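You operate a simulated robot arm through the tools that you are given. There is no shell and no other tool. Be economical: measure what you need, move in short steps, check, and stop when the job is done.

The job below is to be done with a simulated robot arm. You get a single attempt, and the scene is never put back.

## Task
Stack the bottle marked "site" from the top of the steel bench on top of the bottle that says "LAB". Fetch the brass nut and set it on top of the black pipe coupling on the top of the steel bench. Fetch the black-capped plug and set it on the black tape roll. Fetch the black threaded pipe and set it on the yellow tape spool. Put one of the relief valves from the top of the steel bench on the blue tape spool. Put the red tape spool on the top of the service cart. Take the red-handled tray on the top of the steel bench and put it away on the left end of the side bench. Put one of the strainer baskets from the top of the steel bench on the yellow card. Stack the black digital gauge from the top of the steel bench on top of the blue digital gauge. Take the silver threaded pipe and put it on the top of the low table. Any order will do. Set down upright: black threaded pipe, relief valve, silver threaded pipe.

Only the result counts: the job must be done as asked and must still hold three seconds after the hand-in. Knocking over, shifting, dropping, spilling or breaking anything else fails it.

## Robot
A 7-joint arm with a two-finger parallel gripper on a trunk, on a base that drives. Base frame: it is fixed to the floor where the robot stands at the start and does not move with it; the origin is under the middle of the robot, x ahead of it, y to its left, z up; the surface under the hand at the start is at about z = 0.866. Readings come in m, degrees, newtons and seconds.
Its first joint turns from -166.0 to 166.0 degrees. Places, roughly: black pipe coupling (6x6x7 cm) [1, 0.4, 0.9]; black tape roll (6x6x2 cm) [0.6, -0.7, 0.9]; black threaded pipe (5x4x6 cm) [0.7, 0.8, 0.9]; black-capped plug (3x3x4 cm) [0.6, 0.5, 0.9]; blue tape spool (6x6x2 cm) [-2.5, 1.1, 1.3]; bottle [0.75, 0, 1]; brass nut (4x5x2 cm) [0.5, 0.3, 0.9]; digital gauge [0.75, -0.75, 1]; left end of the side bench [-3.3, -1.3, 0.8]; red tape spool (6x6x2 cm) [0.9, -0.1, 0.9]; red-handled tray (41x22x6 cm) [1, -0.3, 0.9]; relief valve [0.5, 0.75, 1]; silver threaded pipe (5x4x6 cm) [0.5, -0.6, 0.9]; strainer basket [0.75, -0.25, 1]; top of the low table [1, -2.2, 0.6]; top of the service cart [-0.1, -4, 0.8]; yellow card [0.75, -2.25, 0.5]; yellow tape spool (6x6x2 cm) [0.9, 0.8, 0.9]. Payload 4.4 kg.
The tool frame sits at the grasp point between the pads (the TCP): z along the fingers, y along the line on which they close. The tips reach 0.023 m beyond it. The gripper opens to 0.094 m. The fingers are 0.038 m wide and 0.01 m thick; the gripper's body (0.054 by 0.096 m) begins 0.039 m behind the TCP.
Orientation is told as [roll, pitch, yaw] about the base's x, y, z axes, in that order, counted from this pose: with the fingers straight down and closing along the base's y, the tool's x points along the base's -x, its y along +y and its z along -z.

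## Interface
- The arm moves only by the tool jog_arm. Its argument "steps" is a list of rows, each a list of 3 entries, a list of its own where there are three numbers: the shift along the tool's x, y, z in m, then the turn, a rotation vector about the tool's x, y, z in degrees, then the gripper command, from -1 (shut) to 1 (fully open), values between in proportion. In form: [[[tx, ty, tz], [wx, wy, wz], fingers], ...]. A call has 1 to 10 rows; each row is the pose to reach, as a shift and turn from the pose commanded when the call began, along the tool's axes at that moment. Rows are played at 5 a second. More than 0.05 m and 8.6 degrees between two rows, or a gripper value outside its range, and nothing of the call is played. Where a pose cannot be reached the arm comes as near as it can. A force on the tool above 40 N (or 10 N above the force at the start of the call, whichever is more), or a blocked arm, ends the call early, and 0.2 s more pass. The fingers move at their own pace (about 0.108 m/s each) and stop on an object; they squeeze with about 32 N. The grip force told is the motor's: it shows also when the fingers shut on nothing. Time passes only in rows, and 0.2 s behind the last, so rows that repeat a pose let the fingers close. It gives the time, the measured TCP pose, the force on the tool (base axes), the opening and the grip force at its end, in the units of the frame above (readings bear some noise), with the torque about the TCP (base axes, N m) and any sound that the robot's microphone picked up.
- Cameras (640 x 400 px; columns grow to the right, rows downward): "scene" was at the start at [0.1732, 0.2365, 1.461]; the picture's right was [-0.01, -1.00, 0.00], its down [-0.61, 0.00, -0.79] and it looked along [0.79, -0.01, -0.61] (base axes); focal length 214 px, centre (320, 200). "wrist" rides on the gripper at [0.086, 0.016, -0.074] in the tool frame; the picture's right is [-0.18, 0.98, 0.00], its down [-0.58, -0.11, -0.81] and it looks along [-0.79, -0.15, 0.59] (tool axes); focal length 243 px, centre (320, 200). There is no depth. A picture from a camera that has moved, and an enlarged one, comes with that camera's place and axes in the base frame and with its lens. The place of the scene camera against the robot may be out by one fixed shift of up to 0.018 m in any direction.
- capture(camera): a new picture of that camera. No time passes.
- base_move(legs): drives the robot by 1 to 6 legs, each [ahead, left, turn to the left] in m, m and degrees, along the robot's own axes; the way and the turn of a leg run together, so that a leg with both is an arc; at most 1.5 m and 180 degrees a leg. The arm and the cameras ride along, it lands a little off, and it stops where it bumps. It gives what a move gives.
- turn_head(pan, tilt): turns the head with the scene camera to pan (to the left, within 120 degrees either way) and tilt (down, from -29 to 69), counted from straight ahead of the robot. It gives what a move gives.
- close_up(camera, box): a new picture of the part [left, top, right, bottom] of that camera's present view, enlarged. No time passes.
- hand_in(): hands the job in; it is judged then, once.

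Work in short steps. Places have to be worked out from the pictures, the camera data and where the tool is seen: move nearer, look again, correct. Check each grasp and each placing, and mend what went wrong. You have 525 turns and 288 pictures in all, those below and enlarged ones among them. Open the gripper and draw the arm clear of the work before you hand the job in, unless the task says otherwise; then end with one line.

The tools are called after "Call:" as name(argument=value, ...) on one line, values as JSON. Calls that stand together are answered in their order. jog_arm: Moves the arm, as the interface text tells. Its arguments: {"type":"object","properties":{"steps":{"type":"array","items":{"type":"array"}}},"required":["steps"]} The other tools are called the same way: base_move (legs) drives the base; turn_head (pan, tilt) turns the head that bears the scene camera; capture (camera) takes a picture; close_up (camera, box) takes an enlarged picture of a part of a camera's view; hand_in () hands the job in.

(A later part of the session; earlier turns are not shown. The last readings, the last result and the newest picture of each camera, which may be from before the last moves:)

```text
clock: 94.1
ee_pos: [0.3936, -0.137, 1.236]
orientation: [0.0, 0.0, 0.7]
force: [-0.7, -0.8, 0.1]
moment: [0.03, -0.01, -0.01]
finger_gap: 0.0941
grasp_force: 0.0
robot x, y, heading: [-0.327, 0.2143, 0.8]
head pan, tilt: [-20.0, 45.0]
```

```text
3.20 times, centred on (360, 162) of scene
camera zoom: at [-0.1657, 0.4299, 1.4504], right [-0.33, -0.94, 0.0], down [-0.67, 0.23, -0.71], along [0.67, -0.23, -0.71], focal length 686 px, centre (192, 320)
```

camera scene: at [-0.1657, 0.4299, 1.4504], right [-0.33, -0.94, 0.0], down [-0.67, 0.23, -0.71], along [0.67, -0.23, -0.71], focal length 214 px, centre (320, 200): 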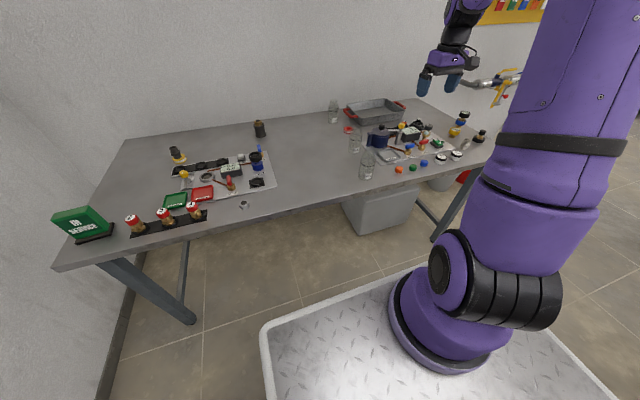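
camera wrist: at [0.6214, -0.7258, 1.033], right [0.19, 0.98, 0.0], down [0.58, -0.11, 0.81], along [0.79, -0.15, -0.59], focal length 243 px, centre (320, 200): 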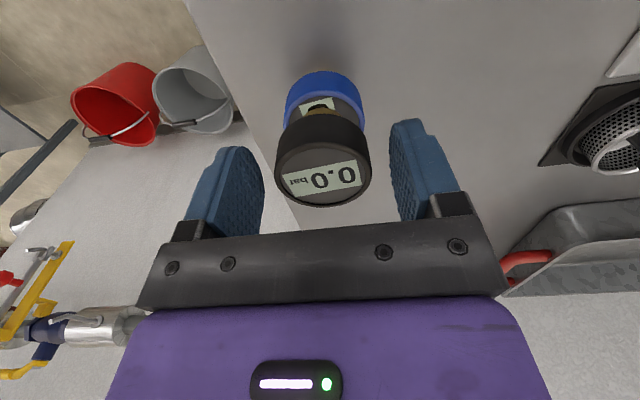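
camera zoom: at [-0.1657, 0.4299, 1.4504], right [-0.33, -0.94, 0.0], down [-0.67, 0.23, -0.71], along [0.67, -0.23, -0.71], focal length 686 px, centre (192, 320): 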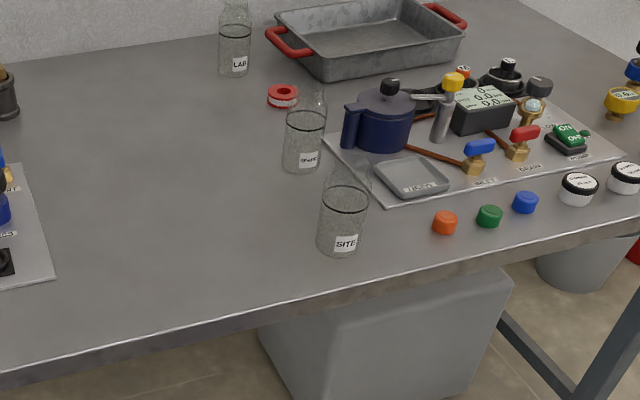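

SITE bottle ≈(0.47, 0.0). Move above it at z≈1.23.

Call:
jog_arm(steps=[[[-0.02, 0.043, 0], [0, 0, 0], 1], [[-0.04, 0.086, 0], [0, 0, 0], 1], [[-0.06, 0.13, 0], [0, 0, 0], 1], [[-0.066, 0.137, 0], [0, 0, 0], 1]])

Call:
capture(camera="wrist")

Call:
close_up(camera="wrist", box=[220, 0, 420, 125])

```text
clock: 95.1
ee_pos: [0.4588, -0.001, 1.2376]
orientation: [0.0, 0.0, 0.8]
force: [-0.4, 0.1, 0.8]
moment: [0.0, 0.0, -0.02]
finger_gap: 0.0943
grasp_force: 0.0
robot x, y, heading: [-0.3242, 0.2196, 0.9]
head pan, tilt: [-20.0, 45.0]
```

```text
217 pictures are left
camera wrist: at [0.3718, 0.0149, 1.3134], right [0.17, 0.99, 0.0], down [0.58, -0.1, 0.81], along [0.79, -0.14, -0.59], focal length 243 px, centre (320, 200)
```

wrist: 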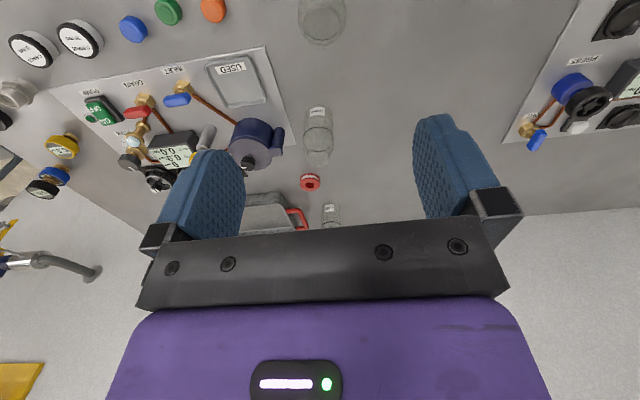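

```text
3.20 times, centred on (320, 62) of wrist
camera zoom: at [0.3718, 0.0149, 1.3134], right [0.17, 0.99, 0.0], down [0.58, -0.1, 0.81], along [0.79, -0.14, -0.59], focal length 776 px, centre (320, 640)
```

zoom: 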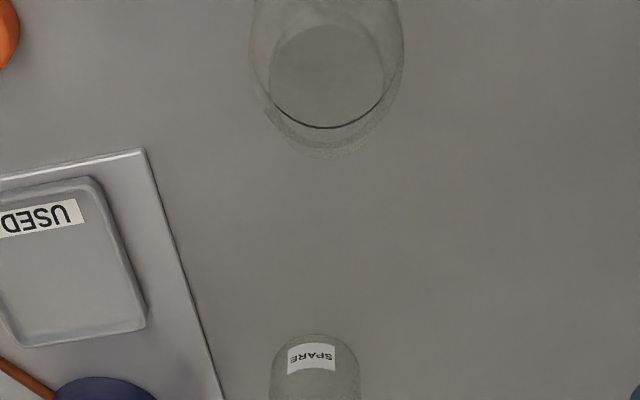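

Zoom the bottles' side view to learn their shape.

Call:
close_up(camera="scene", box=[320, 95, 380, 185])

```text
4.44 times, centred on (350, 140) of scene
camera zoom: at [-0.1658, 0.4298, 1.4504], right [-0.33, -0.95, 0.0], down [-0.67, 0.23, -0.71], along [0.67, -0.23, -0.71], focal length 953 px, centre (187, 467)
```

zoom: 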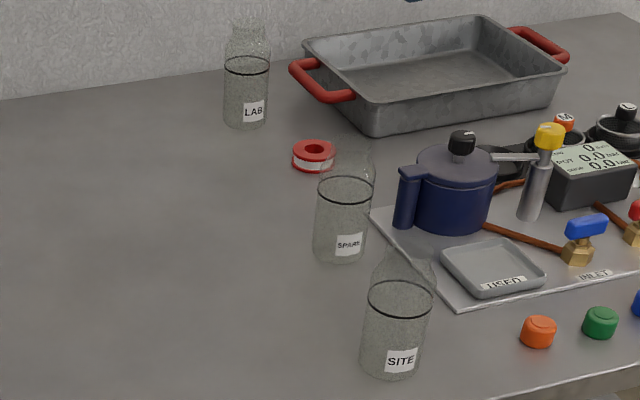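

Bottles are ≈14 cm tall with ≈6.5 cm body and a neck. Lower to z≈1.13 to view the neck closely.

Call:
jog_arm(steps=[[[0, 0, 0.04], [0, 0, 0], 1], [[0, 0, 0.08], [0, 0, 0], 1], [[0, 0, 0.11], [0, 0, 0], 1], [[0, 0, 0.11], [0, 0, 0], 1]])

Call:
close_up(camera="wrist", box=[220, 0, 420, 125])

Call:
close_up(camera="wrist", box=[240, 110, 400, 240])

```text
clock: 96.1
ee_pos: [0.4617, -0.0004, 1.1295]
orientation: [0.0, 0.0, 0.7]
force: [0.0, -0.5, 0.3]
moment: [-0.02, 0.01, -0.01]
finger_gap: 0.094
grasp_force: 0.0
robot x, y, heading: [-0.3212, 0.221, 1.1]
head pan, tilt: [-20.0, 45.0]
```

```text
3.20 times, centred on (320, 62) of wrist
camera zoom: at [0.3746, 0.0143, 1.205], right [0.17, 0.99, 0.0], down [0.58, -0.1, 0.81], along [0.79, -0.14, -0.59], focal length 776 px, centre (320, 640)
```

zoom: 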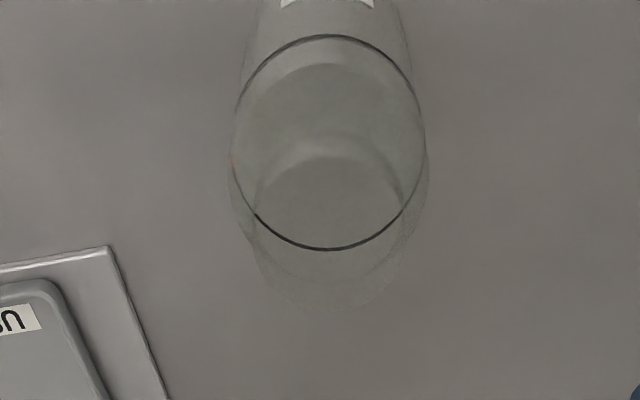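

```text
3.08 times, centred on (320, 175) of wrist
camera zoom: at [0.3746, 0.0143, 1.205], right [0.17, 0.99, 0.0], down [0.58, -0.1, 0.81], along [0.79, -0.14, -0.59], focal length 746 px, centre (320, 277)
```

zoom: 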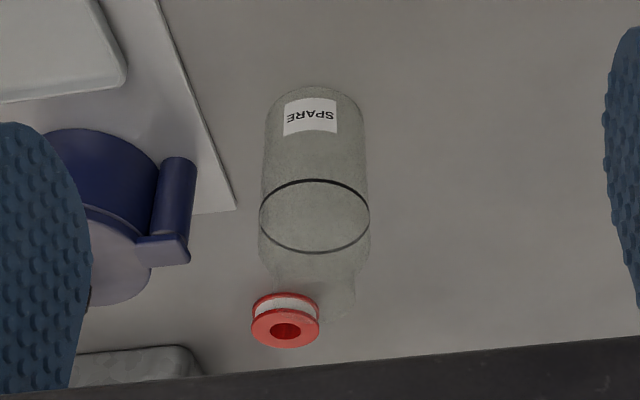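

Bottle axis ≈(0.473, 0.0), neck ≈4.8 cm wide topping ≈1.0. Descend to z≈0.985 around the neck and close.

Call:
jog_arm(steps=[[[-0.0115, 0, 0.04], [0, 0, 0], 1], [[-0.0115, 0, 0.08], [0, 0, 0], 1], [[-0.0115, 0, 0.12], [0, 0, 0], 1], [[-0.0115, 0, 0.144], [0, 0, 0], 1], [[-0.0115, 0, 0.144], [0, 0, 0], 1]])

Call:
capture(camera="wrist")

```text
clock: 97.3
ee_pos: [0.4708, 0.0001, 0.9841]
orientation: [-0.1, 0.0, 0.8]
force: [0.0, 0.4, 0.0]
moment: [0.02, 0.02, 0.01]
finger_gap: 0.0941
grasp_force: 0.0
robot x, y, heading: [-0.325, 0.2205, 0.8]
head pan, tilt: [-20.0, 45.0]
```

```text
212 pictures are left
camera wrist: at [0.3854, 0.0143, 1.0602], right [0.17, 0.99, 0.0], down [0.58, -0.1, 0.81], along [0.79, -0.14, -0.59], focal length 243 px, centre (320, 200)
```

wrist: 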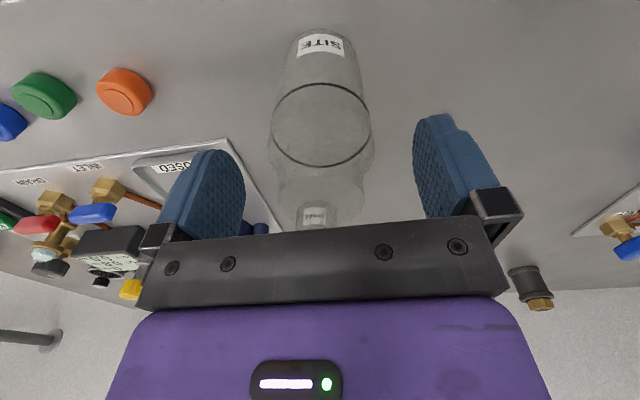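

Well centred around the neck. Close.

Call:
jog_arm(steps=[[[0, 0, 0], [0, 0, 0], -1], [[0, 0, 0], [0, 0, 0], -1], [[0, 0, 0], [0, 0, 0], -1], [[0, 0, 0], [0, 0, 0], -1]])

Call:
close_up(camera="wrist", box=[200, 20, 440, 240])

```text
clock: 98.3
ee_pos: [0.4719, -0.0001, 0.9854]
orientation: [0.1, -0.1, 0.7]
force: [0.0, 0.7, 6.6]
moment: [0.01, -0.08, 0.05]
finger_gap: 0.055
grasp_force: 32.5
robot x, y, heading: [-0.3266, 0.2185, 1.0]
head pan, tilt: [-20.0, 45.0]
```

```text
1.82 times, centred on (320, 130) of wrist
camera zoom: at [0.3854, 0.0143, 1.0607], right [0.17, 0.99, 0.0], down [0.58, -0.1, 0.81], along [0.8, -0.14, -0.59], focal length 441 px, centre (320, 327)
```

zoom: 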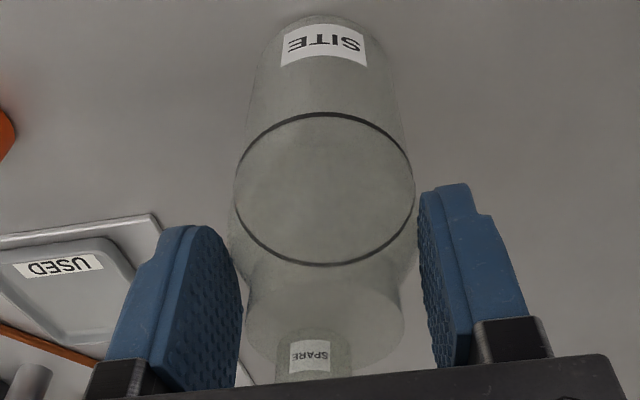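

Fingers are on the sloped shoulder (55 mm, 6.6 N upward). Open, raise 14 mm, and close on the straight neck.

Call:
jog_arm(steps=[[[0, 0, 0], [0, 0, 0], 0.4], [[0, 0, 0], [0, 0, 0], 0.8], [[0, 0, -0.014], [0, 0, 0], 0.8], [[0, 0, -0.014], [0, 0, 0], -1], [[0, 0, -0.014], [0, 0, 0], -1], [[0, 0, -0.014], [0, 0, 0], -1], [[0, 0, -0.014], [0, 0, 0], -1]])

Call:
close_up(camera="wrist", box=[200, 20, 440, 240])

```text
clock: 99.9
ee_pos: [0.4715, -0.0, 0.9978]
orientation: [0.0, -0.1, 0.7]
force: [1.0, -1.5, 4.1]
moment: [-0.06, -0.08, -0.02]
finger_gap: 0.0409
grasp_force: 32.2
robot x, y, heading: [-0.3226, 0.2178, 0.9]
head pan, tilt: [-20.0, 45.0]
```

```text
1.82 times, centred on (320, 130) of wrist
camera zoom: at [0.385, 0.0152, 1.0738], right [0.17, 0.99, 0.0], down [0.58, -0.1, 0.81], along [0.79, -0.14, -0.59], focal length 441 px, centre (320, 327)
```

zoom: 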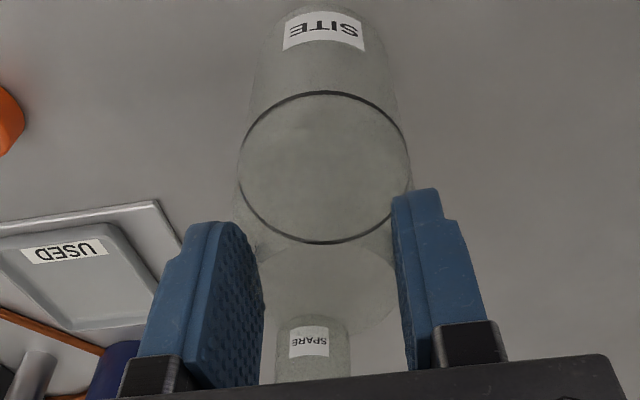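

Still on the shoulder's slope (41 mm). Raise another 10 mm and close.

Call:
jog_arm(steps=[[[0, 0, 0], [0, 0, 0], 0.2], [[0, 0, 0], [0, 0, 0], 0.6], [[0, 0, -0.01], [0, 0, 0], 0.6], [[0, 0, -0.01], [0, 0, 0], -1], [[0, 0, -0.01], [0, 0, 0], -1], [[0, 0, -0.01], [0, 0, 0], -1], [[0, 0, -0.01], [0, 0, 0], -1]])

Call:
close_up(camera="wrist", box=[200, 20, 440, 240])

```text
clock: 101.5
ee_pos: [0.4708, 0.002, 1.0077]
orientation: [0.1, 0.0, 0.7]
force: [1.0, 0.1, 0.7]
moment: [0.04, 0.03, 0.0]
finger_gap: 0.0405
grasp_force: 32.1
robot x, y, heading: [-0.3257, 0.2208, 1.2]
head pan, tilt: [-20.0, 45.0]
```

```text
1.82 times, centred on (320, 130) of wrist
camera zoom: at [0.3837, 0.0163, 1.0836], right [0.17, 0.99, 0.0], down [0.58, -0.1, 0.81], along [0.79, -0.14, -0.59], focal length 441 px, centre (320, 327)
```

zoom: 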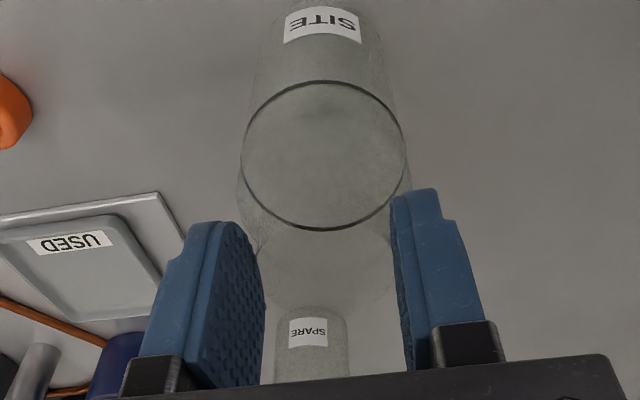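

Now on the straight neck (40.5 mm, no side force). Lift and check it hangs.

Call:
jog_arm(steps=[[[0, 0, -0.01], [0, 0, 0], -1], [[0, 0, -0.04], [0, 0, 0], -1], [[0, 0, -0.085], [0, 0, 0], -1], [[0, 0, -0.13], [0, 0, 0], -1], [[0, 0, -0.175], [0, 0, 0], -1], [[0, 0, -0.22], [0, 0, 0], -1]])

Call:
capture(camera="wrist")

Call:
capture(camera="scene")

```text
clock: 102.9
ee_pos: [0.4722, 0.0011, 1.2262]
orientation: [0.1, 0.0, 0.8]
force: [0.5, 0.7, -0.8]
moment: [0.0, 0.02, -0.03]
finger_gap: 0.04
grasp_force: 32.2
robot x, y, heading: [-0.324, 0.217, 0.8]
head pan, tilt: [-20.0, 45.0]
```

```text
208 pictures are left
camera wrist: at [0.3858, 0.0156, 1.3028], right [0.17, 0.99, 0.0], down [0.58, -0.1, 0.81], along [0.79, -0.14, -0.59], focal length 243 px, centre (320, 200)
```

wrist: 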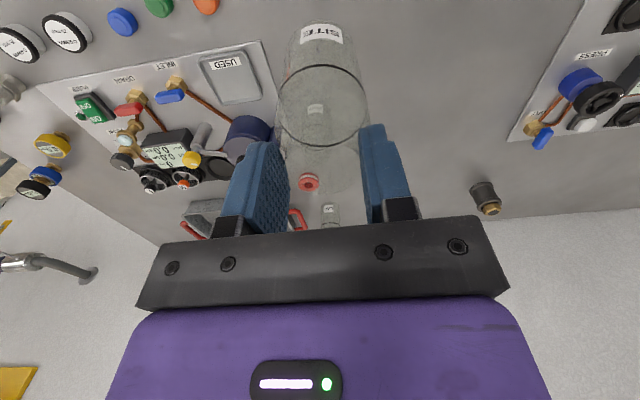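

```text
207 pictures are left
camera scene: at [-0.1652, 0.4298, 1.4503], right [-0.33, -0.95, 0.0], down [-0.67, 0.23, -0.71], along [0.67, -0.23, -0.71], focal length 214 px, centre (320, 200)
```

scene: 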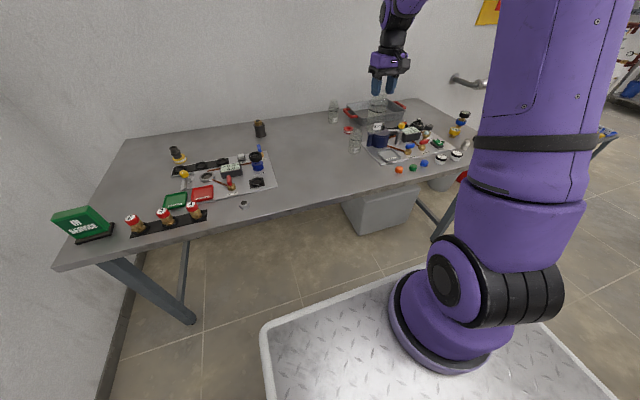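

Held well. Drive forward 0.30 and look again.

Call:
base_move(legs=[[0.3, 0, -0.8]])

Call:
close_up(camera="wrist", box=[200, 20, 440, 240])

Call:
capture(camera="scene")

```text
clock: 105.0
ee_pos: [0.773, -0.01, 1.2276]
orientation: [0.0, 0.1, -0.3]
force: [-0.5, -0.8, -0.6]
moment: [0.01, -0.03, 0.0]
finger_gap: 0.0402
grasp_force: 31.9
robot x, y, heading: [-0.0234, 0.2218, -0.2]
head pan, tilt: [-20.0, 45.0]
```

```text
1.82 times, centred on (320, 130) of wrist
camera zoom: at [0.6865, 0.0058, 1.3027], right [0.19, 0.98, 0.0], down [0.58, -0.11, 0.81], along [0.79, -0.15, -0.59], focal length 441 px, centre (320, 327)
```

zoom: 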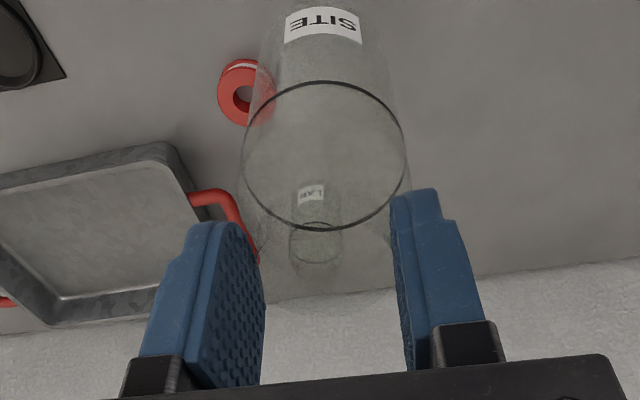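

```text
205 pictures are left
camera scene: at [0.1425, 0.4292, 1.4504], right [-0.34, -0.94, 0.0], down [-0.66, 0.24, -0.71], along [0.66, -0.24, -0.71], focal length 214 px, centre (320, 200)
```

scene: 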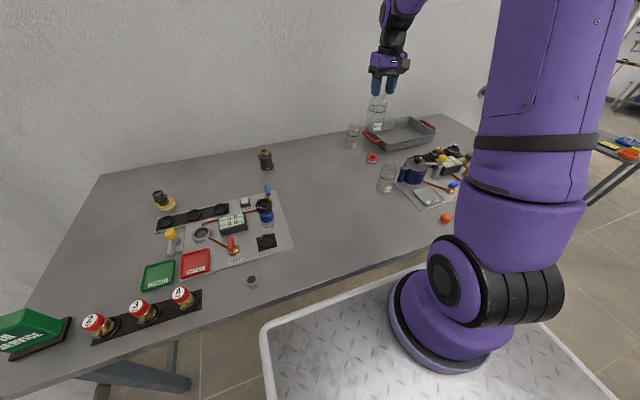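

LAB ≈(1.008,-0.06). Move over it at the same height and look.

Call:
jog_arm(steps=[[[-0.045, -0.01, 0], [0, 0, 0], -1], [[-0.09, -0.02, 0], [0, 0, 0], -1], [[-0.135, -0.03, 0], [0, 0, 0], -1], [[-0.18, -0.04, 0], [0, 0, 0], -1], [[-0.225, -0.05, 0], [0, 0, 0], -1], [[-0.227, -0.05, 0], [0, 0, 0], -1]])

Call:
capture(camera="wrist")

Call:
close_up(camera="scene", box=[330, 60, 430, 160])

```text
clock: 106.4
ee_pos: [1.001, -0.0629, 1.2278]
orientation: [0.0, 0.2, -0.3]
force: [-1.0, -0.3, -0.8]
moment: [-0.01, -0.01, -0.02]
finger_gap: 0.0404
grasp_force: 32.1
robot x, y, heading: [-0.0235, 0.2173, 0.0]
head pan, tilt: [-20.0, 45.0]
```

```text
204 pictures are left
camera wrist: at [0.9146, -0.0468, 1.3034], right [0.19, 0.98, 0.0], down [0.58, -0.11, 0.81], along [0.79, -0.15, -0.59], focal length 243 px, centre (320, 200)
```

wrist: 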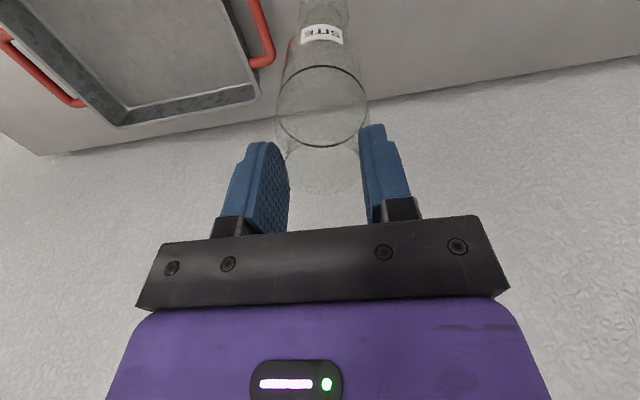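

```text
4.00 times, centred on (380, 110) of scene
camera zoom: at [0.1425, 0.4292, 1.4504], right [-0.34, -0.94, 0.0], down [-0.66, 0.24, -0.71], along [0.66, -0.24, -0.71], focal length 858 px, centre (80, 560)
```

zoom: 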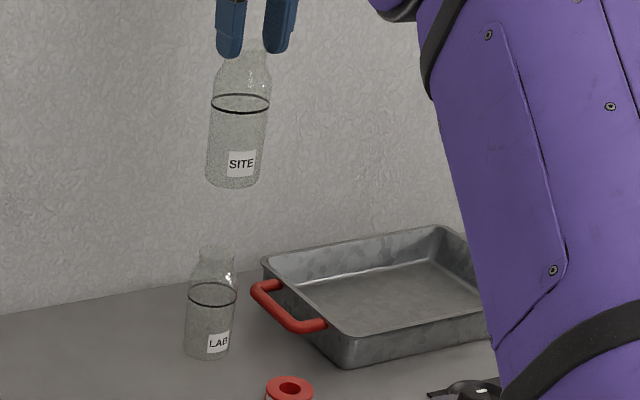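

Scene and wrist agree on LAB ≈(1.011,-0.061), top ≈0.995. Align and lower to ~2 cm above it.

Call:
jog_arm(steps=[[[-0.008, 0.003, 0.03], [0, 0, 0], -1], [[-0.008, 0.003, 0.06], [0, 0, 0], -1], [[-0.008, 0.003, 0.073], [0, 0, 0], -1], [[-0.008, 0.003, 0.073], [0, 0, 0], -1]])

Call:
close_up(camera="scene", box=[310, 70, 406, 130])

Call:
capture(camera="wrist")

```text
clock: 107.4
ee_pos: [1.0085, -0.0611, 1.1539]
orientation: [-0.1, 0.0, -0.3]
force: [0.2, -0.1, -1.2]
moment: [0.0, 0.0, 0.01]
finger_gap: 0.04
grasp_force: 32.3
robot x, y, heading: [-0.0207, 0.2185, -0.3]
head pan, tilt: [-20.0, 45.0]
```

```text
6.67 times, centred on (358, 100) of scene
camera zoom: at [0.1425, 0.4292, 1.4504], right [-0.34, -0.94, 0.0], down [-0.66, 0.24, -0.71], along [0.66, -0.24, -0.71], focal length 1430 px, centre (67, 867)
```

zoom: 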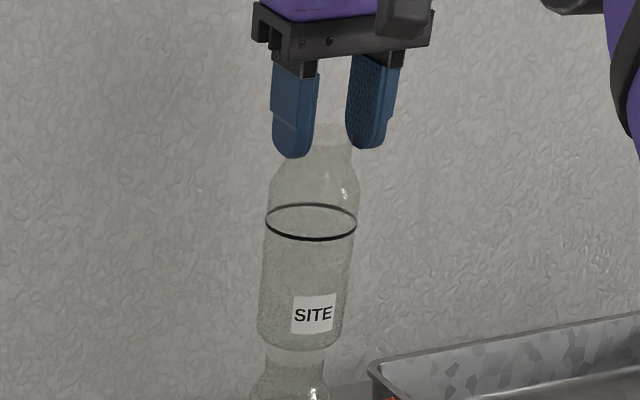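

```text
201 pictures are left
camera wrist: at [0.9224, -0.0449, 1.23], right [0.19, 0.98, 0.0], down [0.58, -0.11, 0.81], along [0.79, -0.15, -0.59], focal length 243 px, centre (320, 200)
```

wrist: 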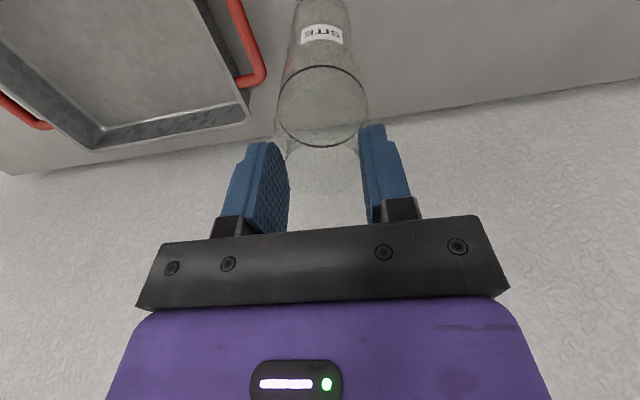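

Lateral alignment good. Take one more zoom that includes all of both bottles to check depth.

Call:
close_up(camera="scene", box=[290, 75, 418, 155])

```text
5.00 times, centred on (354, 115) of scene
camera zoom: at [0.1425, 0.4292, 1.4504], right [-0.34, -0.94, 0.0], down [-0.66, 0.24, -0.71], along [0.66, -0.24, -0.71], focal length 1072 px, centre (150, 625)
```

zoom: 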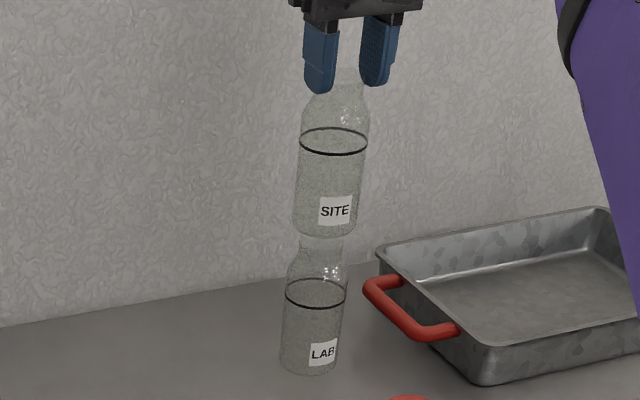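

Computed offset is only ~2 mm. Lower slowly to contact (expected TCP z≈1.135).

Call:
jog_arm(steps=[[[-0.0005, -0.0015, 0.007], [0, 0, 0], -1], [[-0.0005, -0.0015, 0.013], [0, 0, 0], -1], [[-0.0005, -0.0015, 0.016], [0, 0, 0], -1], [[-0.0005, -0.0015, 0.018], [0, 0, 0], -1], [[-0.0005, -0.0015, 0.018], [0, 0, 0], -1]])

Call:
close_up(camera="scene", box=[314, 95, 394, 145])

```text
clock: 108.6
ee_pos: [1.0084, -0.0596, 1.1394]
orientation: [-0.1, -0.2, -0.3]
force: [0.9, -0.9, 22.2]
moment: [-0.11, -0.4, 0.0]
finger_gap: 0.0401
grasp_force: 32.1
robot x, y, heading: [-0.0211, 0.2175, 0.0]
head pan, tilt: [-20.0, 45.0]
```

```text
8.00 times, centred on (354, 120) of scene
camera zoom: at [0.1415, 0.4295, 1.4505], right [-0.34, -0.94, 0.0], down [-0.66, 0.24, -0.71], along [0.66, -0.24, -0.71], focal length 1716 px, centre (48, 840)
```

zoom: 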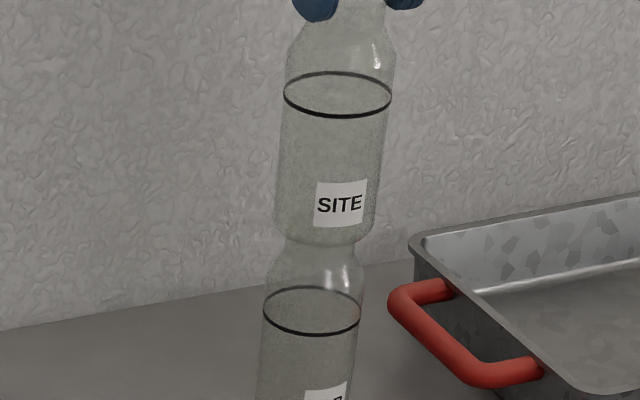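

Contact (22 N). Ease off 1.5 mm, then open gently in small increments.

Call:
jog_arm(steps=[[[0, 0, -0.0015], [0, 0, 0], -1], [[0, 0, -0.0025], [0, 0, 0], -1], [[0, 0, -0.0025], [0, 0, 0], -0.05], [[0, 0, -0.0025], [0, 0, 0], 0.1], [[0, 0, -0.0025], [0, 0, 0], 0.5], [[0, 0, -0.0025], [0, 0, 0], 0.7]])

Call:
close_up(camera="scene", box=[290, 75, 418, 155])

```text
clock: 110.0
ee_pos: [1.0091, -0.0596, 1.1373]
orientation: [0.0, 0.0, -0.3]
force: [-0.1, -0.3, -0.3]
moment: [-0.02, 0.01, 0.02]
finger_gap: 0.0798
grasp_force: 0.0
robot x, y, heading: [-0.0163, 0.2156, -0.1]
head pan, tilt: [-20.0, 45.0]
```

```text
5.00 times, centred on (354, 115) of scene
camera zoom: at [0.1425, 0.4292, 1.4504], right [-0.34, -0.94, 0.0], down [-0.66, 0.24, -0.71], along [0.66, -0.24, -0.71], focal length 1072 px, centre (150, 625)
```

zoom: 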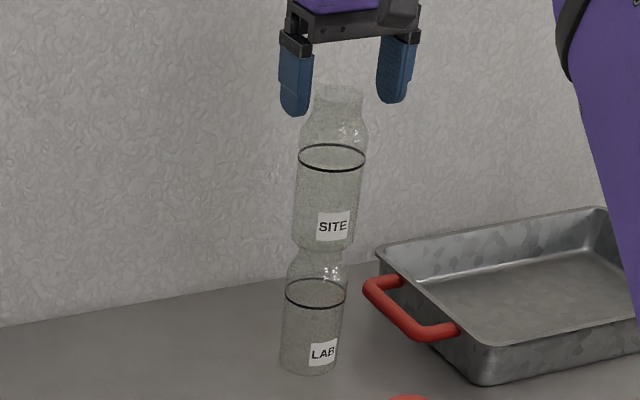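

Stacked and standing. Raise straight up well clear.

Call:
jog_arm(steps=[[[0, 0, -0.02], [0, 0, 0], 0.7], [[0, 0, -0.06], [0, 0, 0], 1], [[0, 0, -0.1], [0, 0, 0], 1], [[0, 0, -0.14], [0, 0, 0], 1], [[0.04, 0, -0.14], [0, 0, 0], 1], [[0.085, -0.01, -0.14], [0, 0, 0], 1], [[0.13, -0.02, -0.14], [0, 0, 0], 1]])

Call:
capture(camera="wrist")

```text
clock: 111.6
ee_pos: [0.8782, -0.0781, 1.2766]
orientation: [-0.1, 0.0, -0.2]
force: [1.8, 0.1, -1.2]
moment: [-0.04, 0.04, -0.01]
finger_gap: 0.0941
grasp_force: 0.0
robot x, y, heading: [-0.0244, 0.2231, -0.1]
head pan, tilt: [-20.0, 45.0]
```

```text
197 pictures are left
camera wrist: at [0.7917, -0.061, 1.3535], right [0.19, 0.98, 0.0], down [0.58, -0.11, 0.81], along [0.79, -0.15, -0.59], focal length 243 px, centre (320, 200)
```

wrist: 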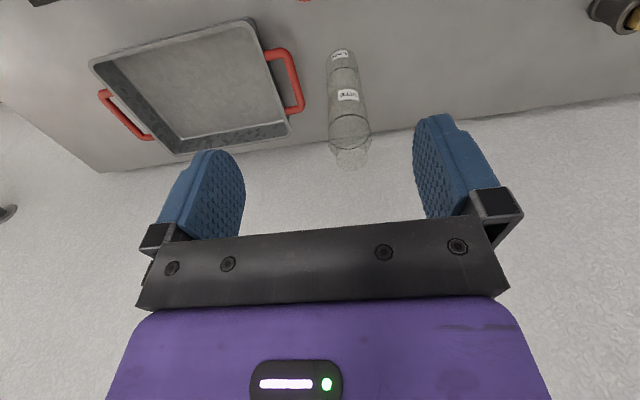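

Stack is fine. Next the red spool at ≈(0.871,-0.098): move over it and lower to z≈1.02.

Call:
jog_arm(steps=[[[0.008, -0.02, 0.04], [0, 0, 0], 1], [[0.008, -0.02, 0.085], [0, 0, 0], 1], [[0.008, -0.02, 0.13], [0, 0, 0], 1], [[0.008, -0.02, 0.175], [0, 0, 0], 1], [[0.008, -0.02, 0.22], [0, 0, 0], 1], [[0.008, -0.02, 0.255], [0, 0, 0], 1], [[0.008, -0.02, 0.255], [0, 0, 0], 1]])

Call:
capture(camera="wrist")

```text
clock: 113.2
ee_pos: [0.8698, -0.0997, 1.0199]
orientation: [0.0, 0.0, -0.3]
force: [-0.3, -0.5, 0.2]
moment: [0.01, -0.01, 0.01]
finger_gap: 0.0941
grasp_force: 0.1
robot x, y, heading: [-0.0195, 0.2185, -0.1]
head pan, tilt: [-20.0, 45.0]
```

```text
196 pictures are left
camera wrist: at [0.7837, -0.084, 1.095], right [0.19, 0.98, 0.0], down [0.58, -0.11, 0.81], along [0.79, -0.15, -0.59], focal length 243 px, centre (320, 200)
```

wrist: 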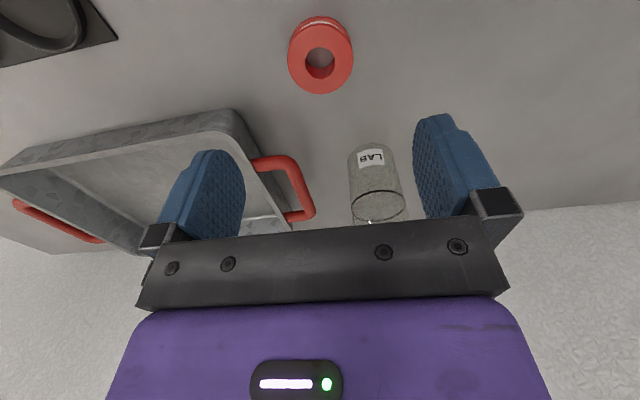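

Spool at ≈(0.876,-0.1015). Descend with a 7.5 cm opening and grip.

Call:
jog_arm(steps=[[[-0.006, -0.002, 0.03], [0, 0, 0], 0.6], [[-0.006, -0.002, 0.07], [0, 0, 0], 0.6], [[-0.006, -0.002, 0.11], [0, 0, 0], 0.6], [[-0.006, -0.002, 0.128], [0, 0, 0], 0.6], [[-0.006, -0.002, 0.128], [0, 0, 0], 0.2], [[-0.006, -0.002, 0.128], [0, 0, 0], -1], [[-0.006, -0.002, 0.128], [0, 0, 0], -1], [[-0.006, -0.002, 0.128], [0, 0, 0], -1]])

Call:
capture(camera="wrist")

```text
clock: 115.0
ee_pos: [0.8784, -0.1025, 0.8941]
orientation: [0.1, 0.1, -0.3]
force: [-0.5, -0.9, 0.5]
moment: [-0.04, -0.02, 0.0]
finger_gap: 0.0523
grasp_force: 32.5
robot x, y, heading: [-0.0201, 0.2215, -0.1]
head pan, tilt: [-20.0, 45.0]
```

```text
195 pictures are left
camera wrist: at [0.7916, -0.0864, 0.9698], right [0.19, 0.98, 0.0], down [0.58, -0.11, 0.81], along [0.79, -0.15, -0.59], focal length 243 px, centre (320, 200)
```

wrist: 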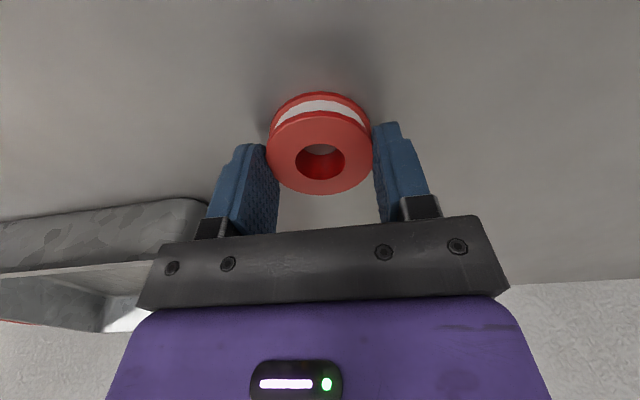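

Gripped. Lift to ~1.2, pull the arm in a bit, then look to the right for the route.

Call:
jog_arm(steps=[[[0, 0, -0.04], [0, 0, 0], -1], [[0, 0, -0.085], [0, 0, 0], -1], [[0, 0, -0.13], [0, 0, 0], -1], [[0, 0, -0.175], [0, 0, 0], -1], [[0, 0, -0.22], [0, 0, 0], -1], [[0.03, 0, -0.25], [0, 0, 0], -1], [[0.07, 0, -0.27], [0, 0, 0], -1], [[0.115, 0, -0.28], [0, 0, 0], -1], [[0.16, 0, -0.28], [0, 0, 0], -1], [[0.2, 0, -0.28], [0, 0, 0], -1]])

Call:
base_move(legs=[[-0.08, 0, 0], [0, -1.2, 0]])

Call:
turn_head(pan=-80, tilt=30)

Call:
capture(camera="scene")

```text
clock: 117.2
ee_pos: [0.6745, -0.1025, 1.1758]
orientation: [0.0, 0.0, -0.2]
force: [0.0, -0.6, -0.9]
moment: [-0.01, 0.04, 0.02]
finger_gap: 0.0529
grasp_force: 31.8
robot x, y, heading: [-0.0261, 0.2222, -0.2]
head pan, tilt: [-20.0, 45.0]
```

```text
clock: 123.9
ee_pos: [0.5478, -1.3155, 1.1774]
orientation: [0.0, 0.0, -3.1]
force: [-0.2, -0.8, -0.3]
moment: [-0.01, 0.04, 0.02]
finger_gap: 0.053
grasp_force: 31.8
robot x, y, heading: [-0.1348, -0.9631, -2.7]
head pan, tilt: [-20.0, 45.0]
```

```text
clock: 125.2
ee_pos: [0.5465, -1.3154, 1.1772]
orientation: [0.0, -0.1, -3.2]
force: [0.2, 0.5, -0.2]
moment: [-0.02, -0.02, 0.03]
finger_gap: 0.0528
grasp_force: 31.9
robot x, y, heading: [-0.1321, -0.9602, -2.8]
head pan, tilt: [-80.0, 30.0]
```

```text
194 pictures are left
camera scene: at [-0.0228, -0.8174, 1.473], right [-0.99, -0.13, 0.0], down [-0.06, 0.5, -0.87], along [0.11, -0.86, -0.5], focal length 214 px, centre (320, 200)
```

scene: 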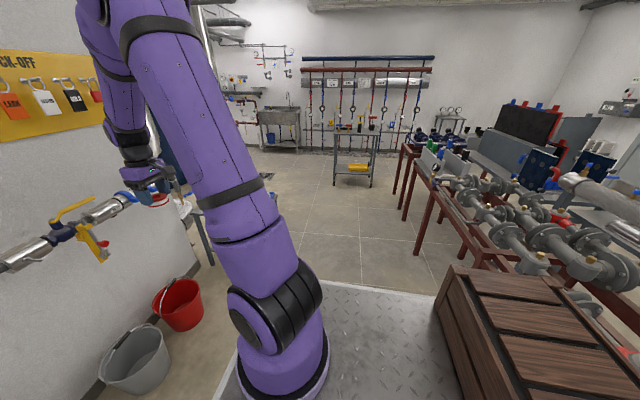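

Cart stands near (-0.15,-3.88), route is clear. Straighten heading, continue right 0.55 and ahead 0.2 to leave the rack more room.

Call:
base_move(legs=[[0.03, 0, 2.8], [0, -0.55, 0], [0.2, 0, 0]])

Call:
base_move(legs=[[0, 0, -90]])

Call:
turn_head(pan=0, tilt=30)

Call:
capture(camera="scene")

```text
clock: 129.9
ee_pos: [0.7931, -1.8047, 1.1763]
orientation: [0.0, 0.0, 0.3]
force: [0.4, 0.3, -0.4]
moment: [-0.01, 0.0, -0.01]
finger_gap: 0.0526
grasp_force: 31.9
robot x, y, heading: [0.0943, -1.4899, 0.3]
head pan, tilt: [-80.0, 30.0]
```

```text
clock: 134.0
ee_pos: [-0.2082, -2.1957, 1.1764]
orientation: [0.0, 0.0, -88.6]
force: [-0.5, 0.3, -0.5]
moment: [-0.03, 0.0, -0.02]
finger_gap: 0.0525
grasp_force: 32.1
robot x, y, heading: [0.0942, -1.4924, -88.4]
head pan, tilt: [-80.0, 30.0]
```

```text
clock: 135.6
ee_pos: [-0.2087, -2.1967, 1.1766]
orientation: [0.1, 0.0, -88.7]
force: [0.4, 0.5, -0.3]
moment: [0.0, 0.0, -0.01]
finger_gap: 0.0526
grasp_force: 31.6
robot x, y, heading: [0.0947, -1.4877, -88.5]
head pan, tilt: [0.0, 30.0]
```

```text
193 pictures are left
camera scene: at [0.32, -1.6733, 1.473], right [-1.0, -0.03, 0.0], down [-0.01, 0.5, -0.87], along [0.02, -0.87, -0.5], focal length 214 px, centre (320, 200)
```

scene: 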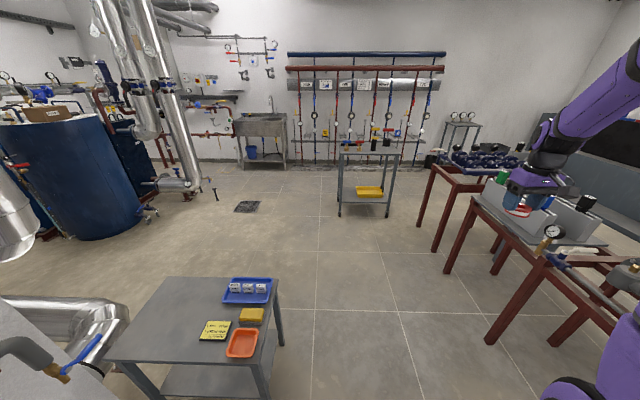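

Facing the cart with the path clear; drive ahead 1.4 m.

Call:
base_move(legs=[[1.4, 0, -1.5]])

Call:
capture(camera="scene")

Call:
capture(camera="wrist")

```text
clock: 142.5
ee_pos: [-0.1367, -3.5861, 1.1765]
orientation: [0.0, 0.0, -87.2]
force: [-0.8, -0.2, -0.4]
moment: [-0.01, 0.04, 0.02]
finger_gap: 0.0527
grasp_force: 32.0
robot x, y, heading: [0.1492, -2.8739, -87.0]
head pan, tilt: [0.0, 30.0]
```

```text
192 pictures are left
camera scene: at [0.3792, -3.0491, 1.473], right [-1.0, -0.05, 0.0], down [-0.03, 0.5, -0.87], along [0.05, -0.86, -0.5], focal length 214 px, centre (320, 200)
```

scene: 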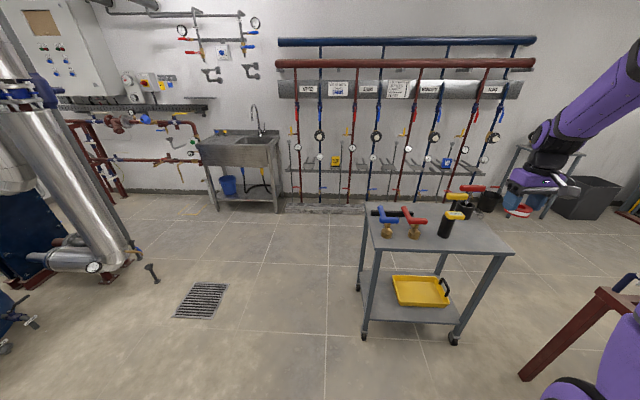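

```text
191 pictures are left
camera wrist: at [-0.1241, -3.4992, 1.2524], right [0.99, -0.14, 0.0], down [-0.08, -0.59, 0.81], along [-0.11, -0.8, -0.59], focal length 243 px, centre (320, 200)
```

wrist: 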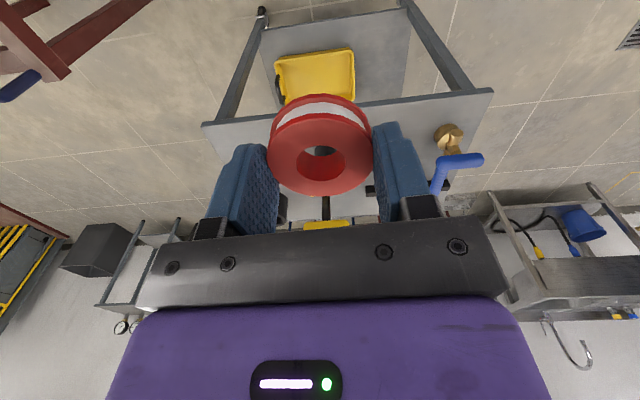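

The cart is right ahead. Zoom in on its top to pick a free spot.

Call:
close_up(camera="scene", box=[350, 180, 530, 290])

```text
3.56 times, centred on (440, 235) of scene
camera zoom: at [0.3792, -3.0491, 1.473], right [-1.0, -0.05, 0.0], down [-0.03, 0.5, -0.87], along [0.05, -0.86, -0.5], focal length 763 px, centre (-107, 76)
```

zoom: 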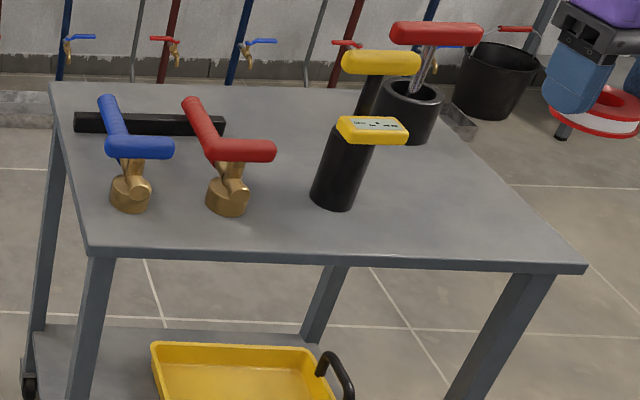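

Free spot on the cart's right-front at ≈(-0.345,-3.865). Shift the base right 0.2 first.

Call:
base_move(legs=[[0.0, -0.2, -3]])

Call:
capture(camera="wrist")

```text
clock: 144.1
ee_pos: [-0.3753, -3.5755, 1.1757]
orientation: [0.0, 0.0, -90.2]
force: [-0.2, 0.7, -0.8]
moment: [0.0, 0.0, 0.02]
finger_gap: 0.0528
grasp_force: 31.7
robot x, y, heading: [-0.0566, -2.8741, -90.1]
head pan, tilt: [0.0, 30.0]
```

```text
189 pictures are left
camera wrist: at [-0.3591, -3.4894, 1.2524], right [0.98, -0.19, 0.0], down [-0.11, -0.58, 0.81], along [-0.15, -0.79, -0.59], focal length 243 px, centre (320, 200)
```

wrist: 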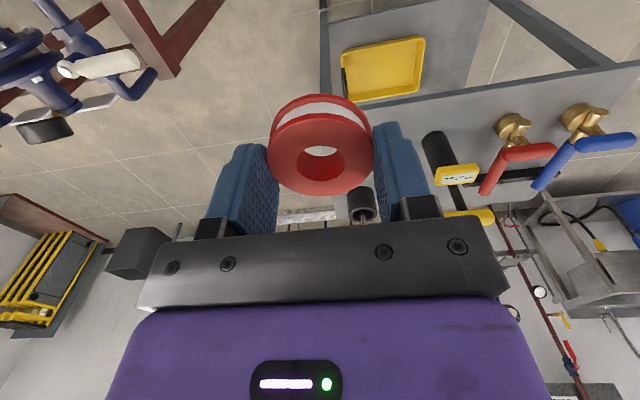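

Move over the spot and lower to z≈1.0.

Call:
jog_arm(steps=[[[-0.045, 0.005, 0], [0, 0, 0], -1], [[-0.09, 0.01, 0], [0, 0, 0], -1], [[-0.135, 0.015, 0], [0, 0, 0], -1], [[-0.18, 0.02, 0], [0, 0, 0], -1], [[-0.225, 0.025, 0.01], [0, 0, 0], -1], [[-0.265, 0.03, 0.035], [0, 0, 0], -1], [[-0.285, 0.03, 0.075], [0, 0, 0], -1], [[-0.29, 0.03, 0.12], [0, 0, 0], -1], [[-0.29, 0.03, 0.12], [0, 0, 0], -1]])

Call:
capture(camera="wrist")

Call:
capture(camera="scene")

```text
clock: 146.1
ee_pos: [-0.3476, -3.8631, 1.0584]
orientation: [0.0, -0.1, -90.2]
force: [0.0, 1.0, -0.1]
moment: [-0.02, -0.01, 0.0]
finger_gap: 0.0528
grasp_force: 32.3
robot x, y, heading: [-0.0559, -2.8802, -90.0]
head pan, tilt: [0.0, 30.0]
```

```text
188 pictures are left
camera wrist: at [-0.33, -3.7772, 1.1343], right [0.98, -0.19, 0.0], down [-0.11, -0.58, 0.81], along [-0.15, -0.79, -0.59], focal length 243 px, centre (320, 200)
```

wrist: 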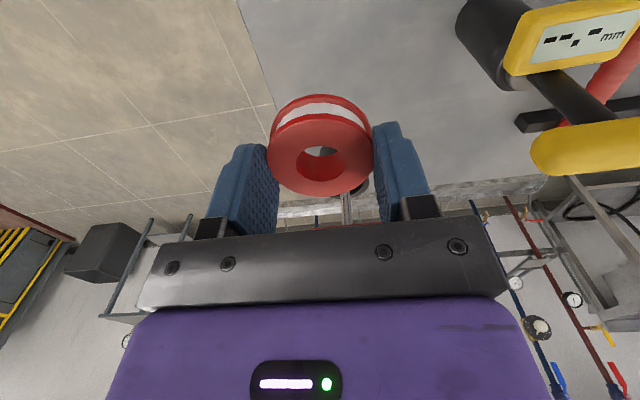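

```text
187 pictures are left
camera scene: at [0.1671, -3.067, 1.473], right [-1.0, 0.0, 0.0], down [0.0, 0.5, -0.87], along [0.0, -0.87, -0.5], focal length 214 px, centre (320, 200)
```

scene: 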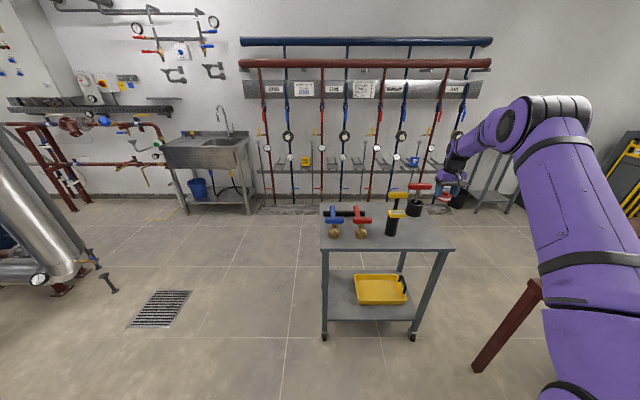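

Spot is clear, ~9 cm from the cart's right edge. Lower to z≈0.86, then feel for contact.

Call:
jog_arm(steps=[[[0, 0, 0.045], [0, 0, 0], -1], [[0, 0, 0.09], [0, 0, 0], -1], [[0, 0, 0.135], [0, 0, 0], -1], [[0, 0, 0.17], [0, 0, 0], -1], [[0, 0, 0.19], [0, 0, 0], -1], [[0, 0, 0.19], [0, 0, 0], -1]])

Call:
capture(camera="wrist")

```text
clock: 147.5
ee_pos: [-0.3477, -3.8624, 0.8711]
orientation: [0.1, 0.0, -90.3]
force: [-0.5, -0.2, -0.3]
moment: [-0.03, 0.01, -0.02]
finger_gap: 0.0527
grasp_force: 32.4
robot x, y, heading: [-0.0514, -2.879, -90.0]
head pan, tilt: [0.0, 30.0]
```

```text
186 pictures are left
camera wrist: at [-0.3307, -3.7778, 0.9466], right [0.98, -0.19, 0.0], down [-0.11, -0.58, 0.81], along [-0.15, -0.79, -0.59], focal length 243 px, centre (320, 200)
```

wrist: 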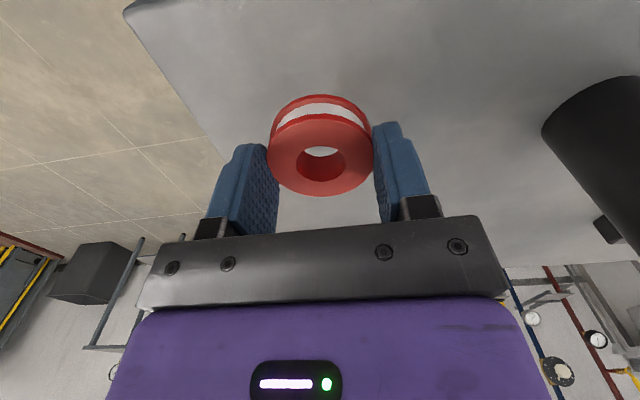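

Continue lowering in small steps.

Call:
jog_arm(steps=[[[0, 0, 0.01], [0, 0, 0], -1], [[0, 0, 0.02], [0, 0, 0], -1], [[0, 0, 0.028], [0, 0, 0], -1], [[0, 0, 0.034], [0, 0, 0], -1], [[0, 0, 0.038], [0, 0, 0], -1], [[0, 0, 0.042], [0, 0, 0], -1], [[0, 0, 0.042], [0, 0, 0], -1]])

```text
clock: 149.1
ee_pos: [-0.3471, -3.8661, 0.8274]
orientation: [0.0, -0.3, -90.2]
force: [-0.1, -5.3, 27.3]
moment: [-0.2, 0.0, -0.01]
finger_gap: 0.0525
grasp_force: 32.1
robot x, y, heading: [-0.0535, -2.8802, -89.8]
head pan, tilt: [0.0, 30.0]
```

Contact at z≈0.827 (cart top ≈0.80). Ease up, open, and rise.

Call:
jog_arm(steps=[[[0, 0, -0.002], [0, 0, 0], -1], [[0, 0, -0.003], [0, 0, 0], 0.1], [[0, 0, -0.003], [0, 0, 0], 0.6], [[0, 0, -0.003], [0, 0, 0], 0.6], [[0, 0, -0.04], [0, 0, 0], 0.6], [[0, 0, -0.085], [0, 0, 0], 0.6], [[0, 0, -0.13], [0, 0, 0], 1], [[0, 0, -0.175], [0, 0, 0], 1], [[0, 0, -0.22], [0, 0, 0], 1], [[0, 0, -0.265], [0, 0, 0], 1]])

Call:
capture(camera="wrist")

```text
clock: 151.3
ee_pos: [-0.3442, -3.8652, 1.0873]
orientation: [0.0, 0.1, -90.2]
force: [0.4, 0.1, -0.8]
moment: [-0.01, -0.01, 0.0]
finger_gap: 0.094
grasp_force: 0.0
robot x, y, heading: [-0.0547, -2.8784, -89.9]
head pan, tilt: [0.0, 30.0]
```

```text
185 pictures are left
camera wrist: at [-0.3279, -3.7789, 1.1632], right [0.98, -0.19, 0.0], down [-0.11, -0.58, 0.81], along [-0.15, -0.79, -0.59], focal length 243 px, centre (320, 200)
```

wrist: 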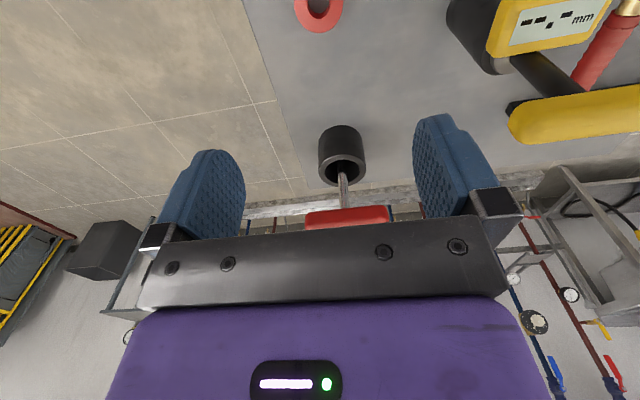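

Spool is on the cart. Retract the arm and drive back toward the bench's right end.

Call:
jog_arm(steps=[[[0, 0, -0.045], [0, 0, 0], 1], [[0.02, 0, -0.08], [0, 0, 0], 1], [[0.065, 0, -0.1], [0, 0, 0], 1], [[0.11, 0, -0.1], [0, 0, 0], 1], [[0.155, 0, -0.1], [0, 0, 0], 1], [[0.2, 0, -0.1], [0, 0, 0], 1], [[0.245, 0, -0.1], [0, 0, 0], 1], [[0.29, 0, -0.1], [0, 0, 0], 1]])

Call:
base_move(legs=[[-1.42, 0, 0], [0, 0.2, 0]])

Call:
turn_head(pan=45, tilt=35)

Call:
capture(camera="scene")

```text
clock: 153.1
ee_pos: [-0.3445, -3.5761, 1.1869]
orientation: [0.0, 0.1, -90.2]
force: [0.1, 0.0, -0.7]
moment: [0.02, -0.01, -0.01]
finger_gap: 0.0942
grasp_force: 0.0
robot x, y, heading: [-0.0565, -2.8765, -90.3]
head pan, tilt: [0.0, 30.0]
```

```text
clock: 161.3
ee_pos: [-0.1373, -2.1704, 1.1866]
orientation: [0.1, 0.0, -91.2]
force: [0.9, 0.0, 0.0]
moment: [-0.01, 0.0, -0.01]
finger_gap: 0.0938
grasp_force: 0.1
robot x, y, heading: [0.1639, -1.4793, -91.0]
head pan, tilt: [0.0, 30.0]
```

```text
clock: 162.4
ee_pos: [-0.1378, -2.1714, 1.187]
orientation: [-0.1, 0.0, -91.2]
force: [0.0, 0.3, -0.2]
moment: [0.0, -0.01, 0.01]
finger_gap: 0.094
grasp_force: 0.0
robot x, y, heading: [0.1679, -1.4764, -91.2]
head pan, tilt: [45.0, 35.0]
```

```text
184 pictures are left
camera scene: at [0.4447, -1.6429, 1.4652], right [-0.72, -0.69, 0.0], down [-0.4, 0.41, -0.82], along [0.57, -0.59, -0.57], focal length 214 px, centre (320, 200)
```

scene: 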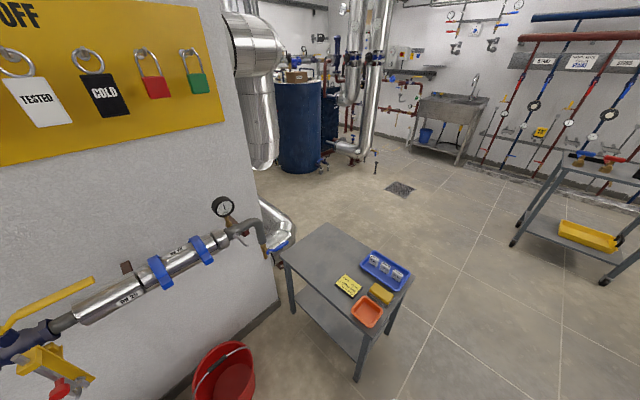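

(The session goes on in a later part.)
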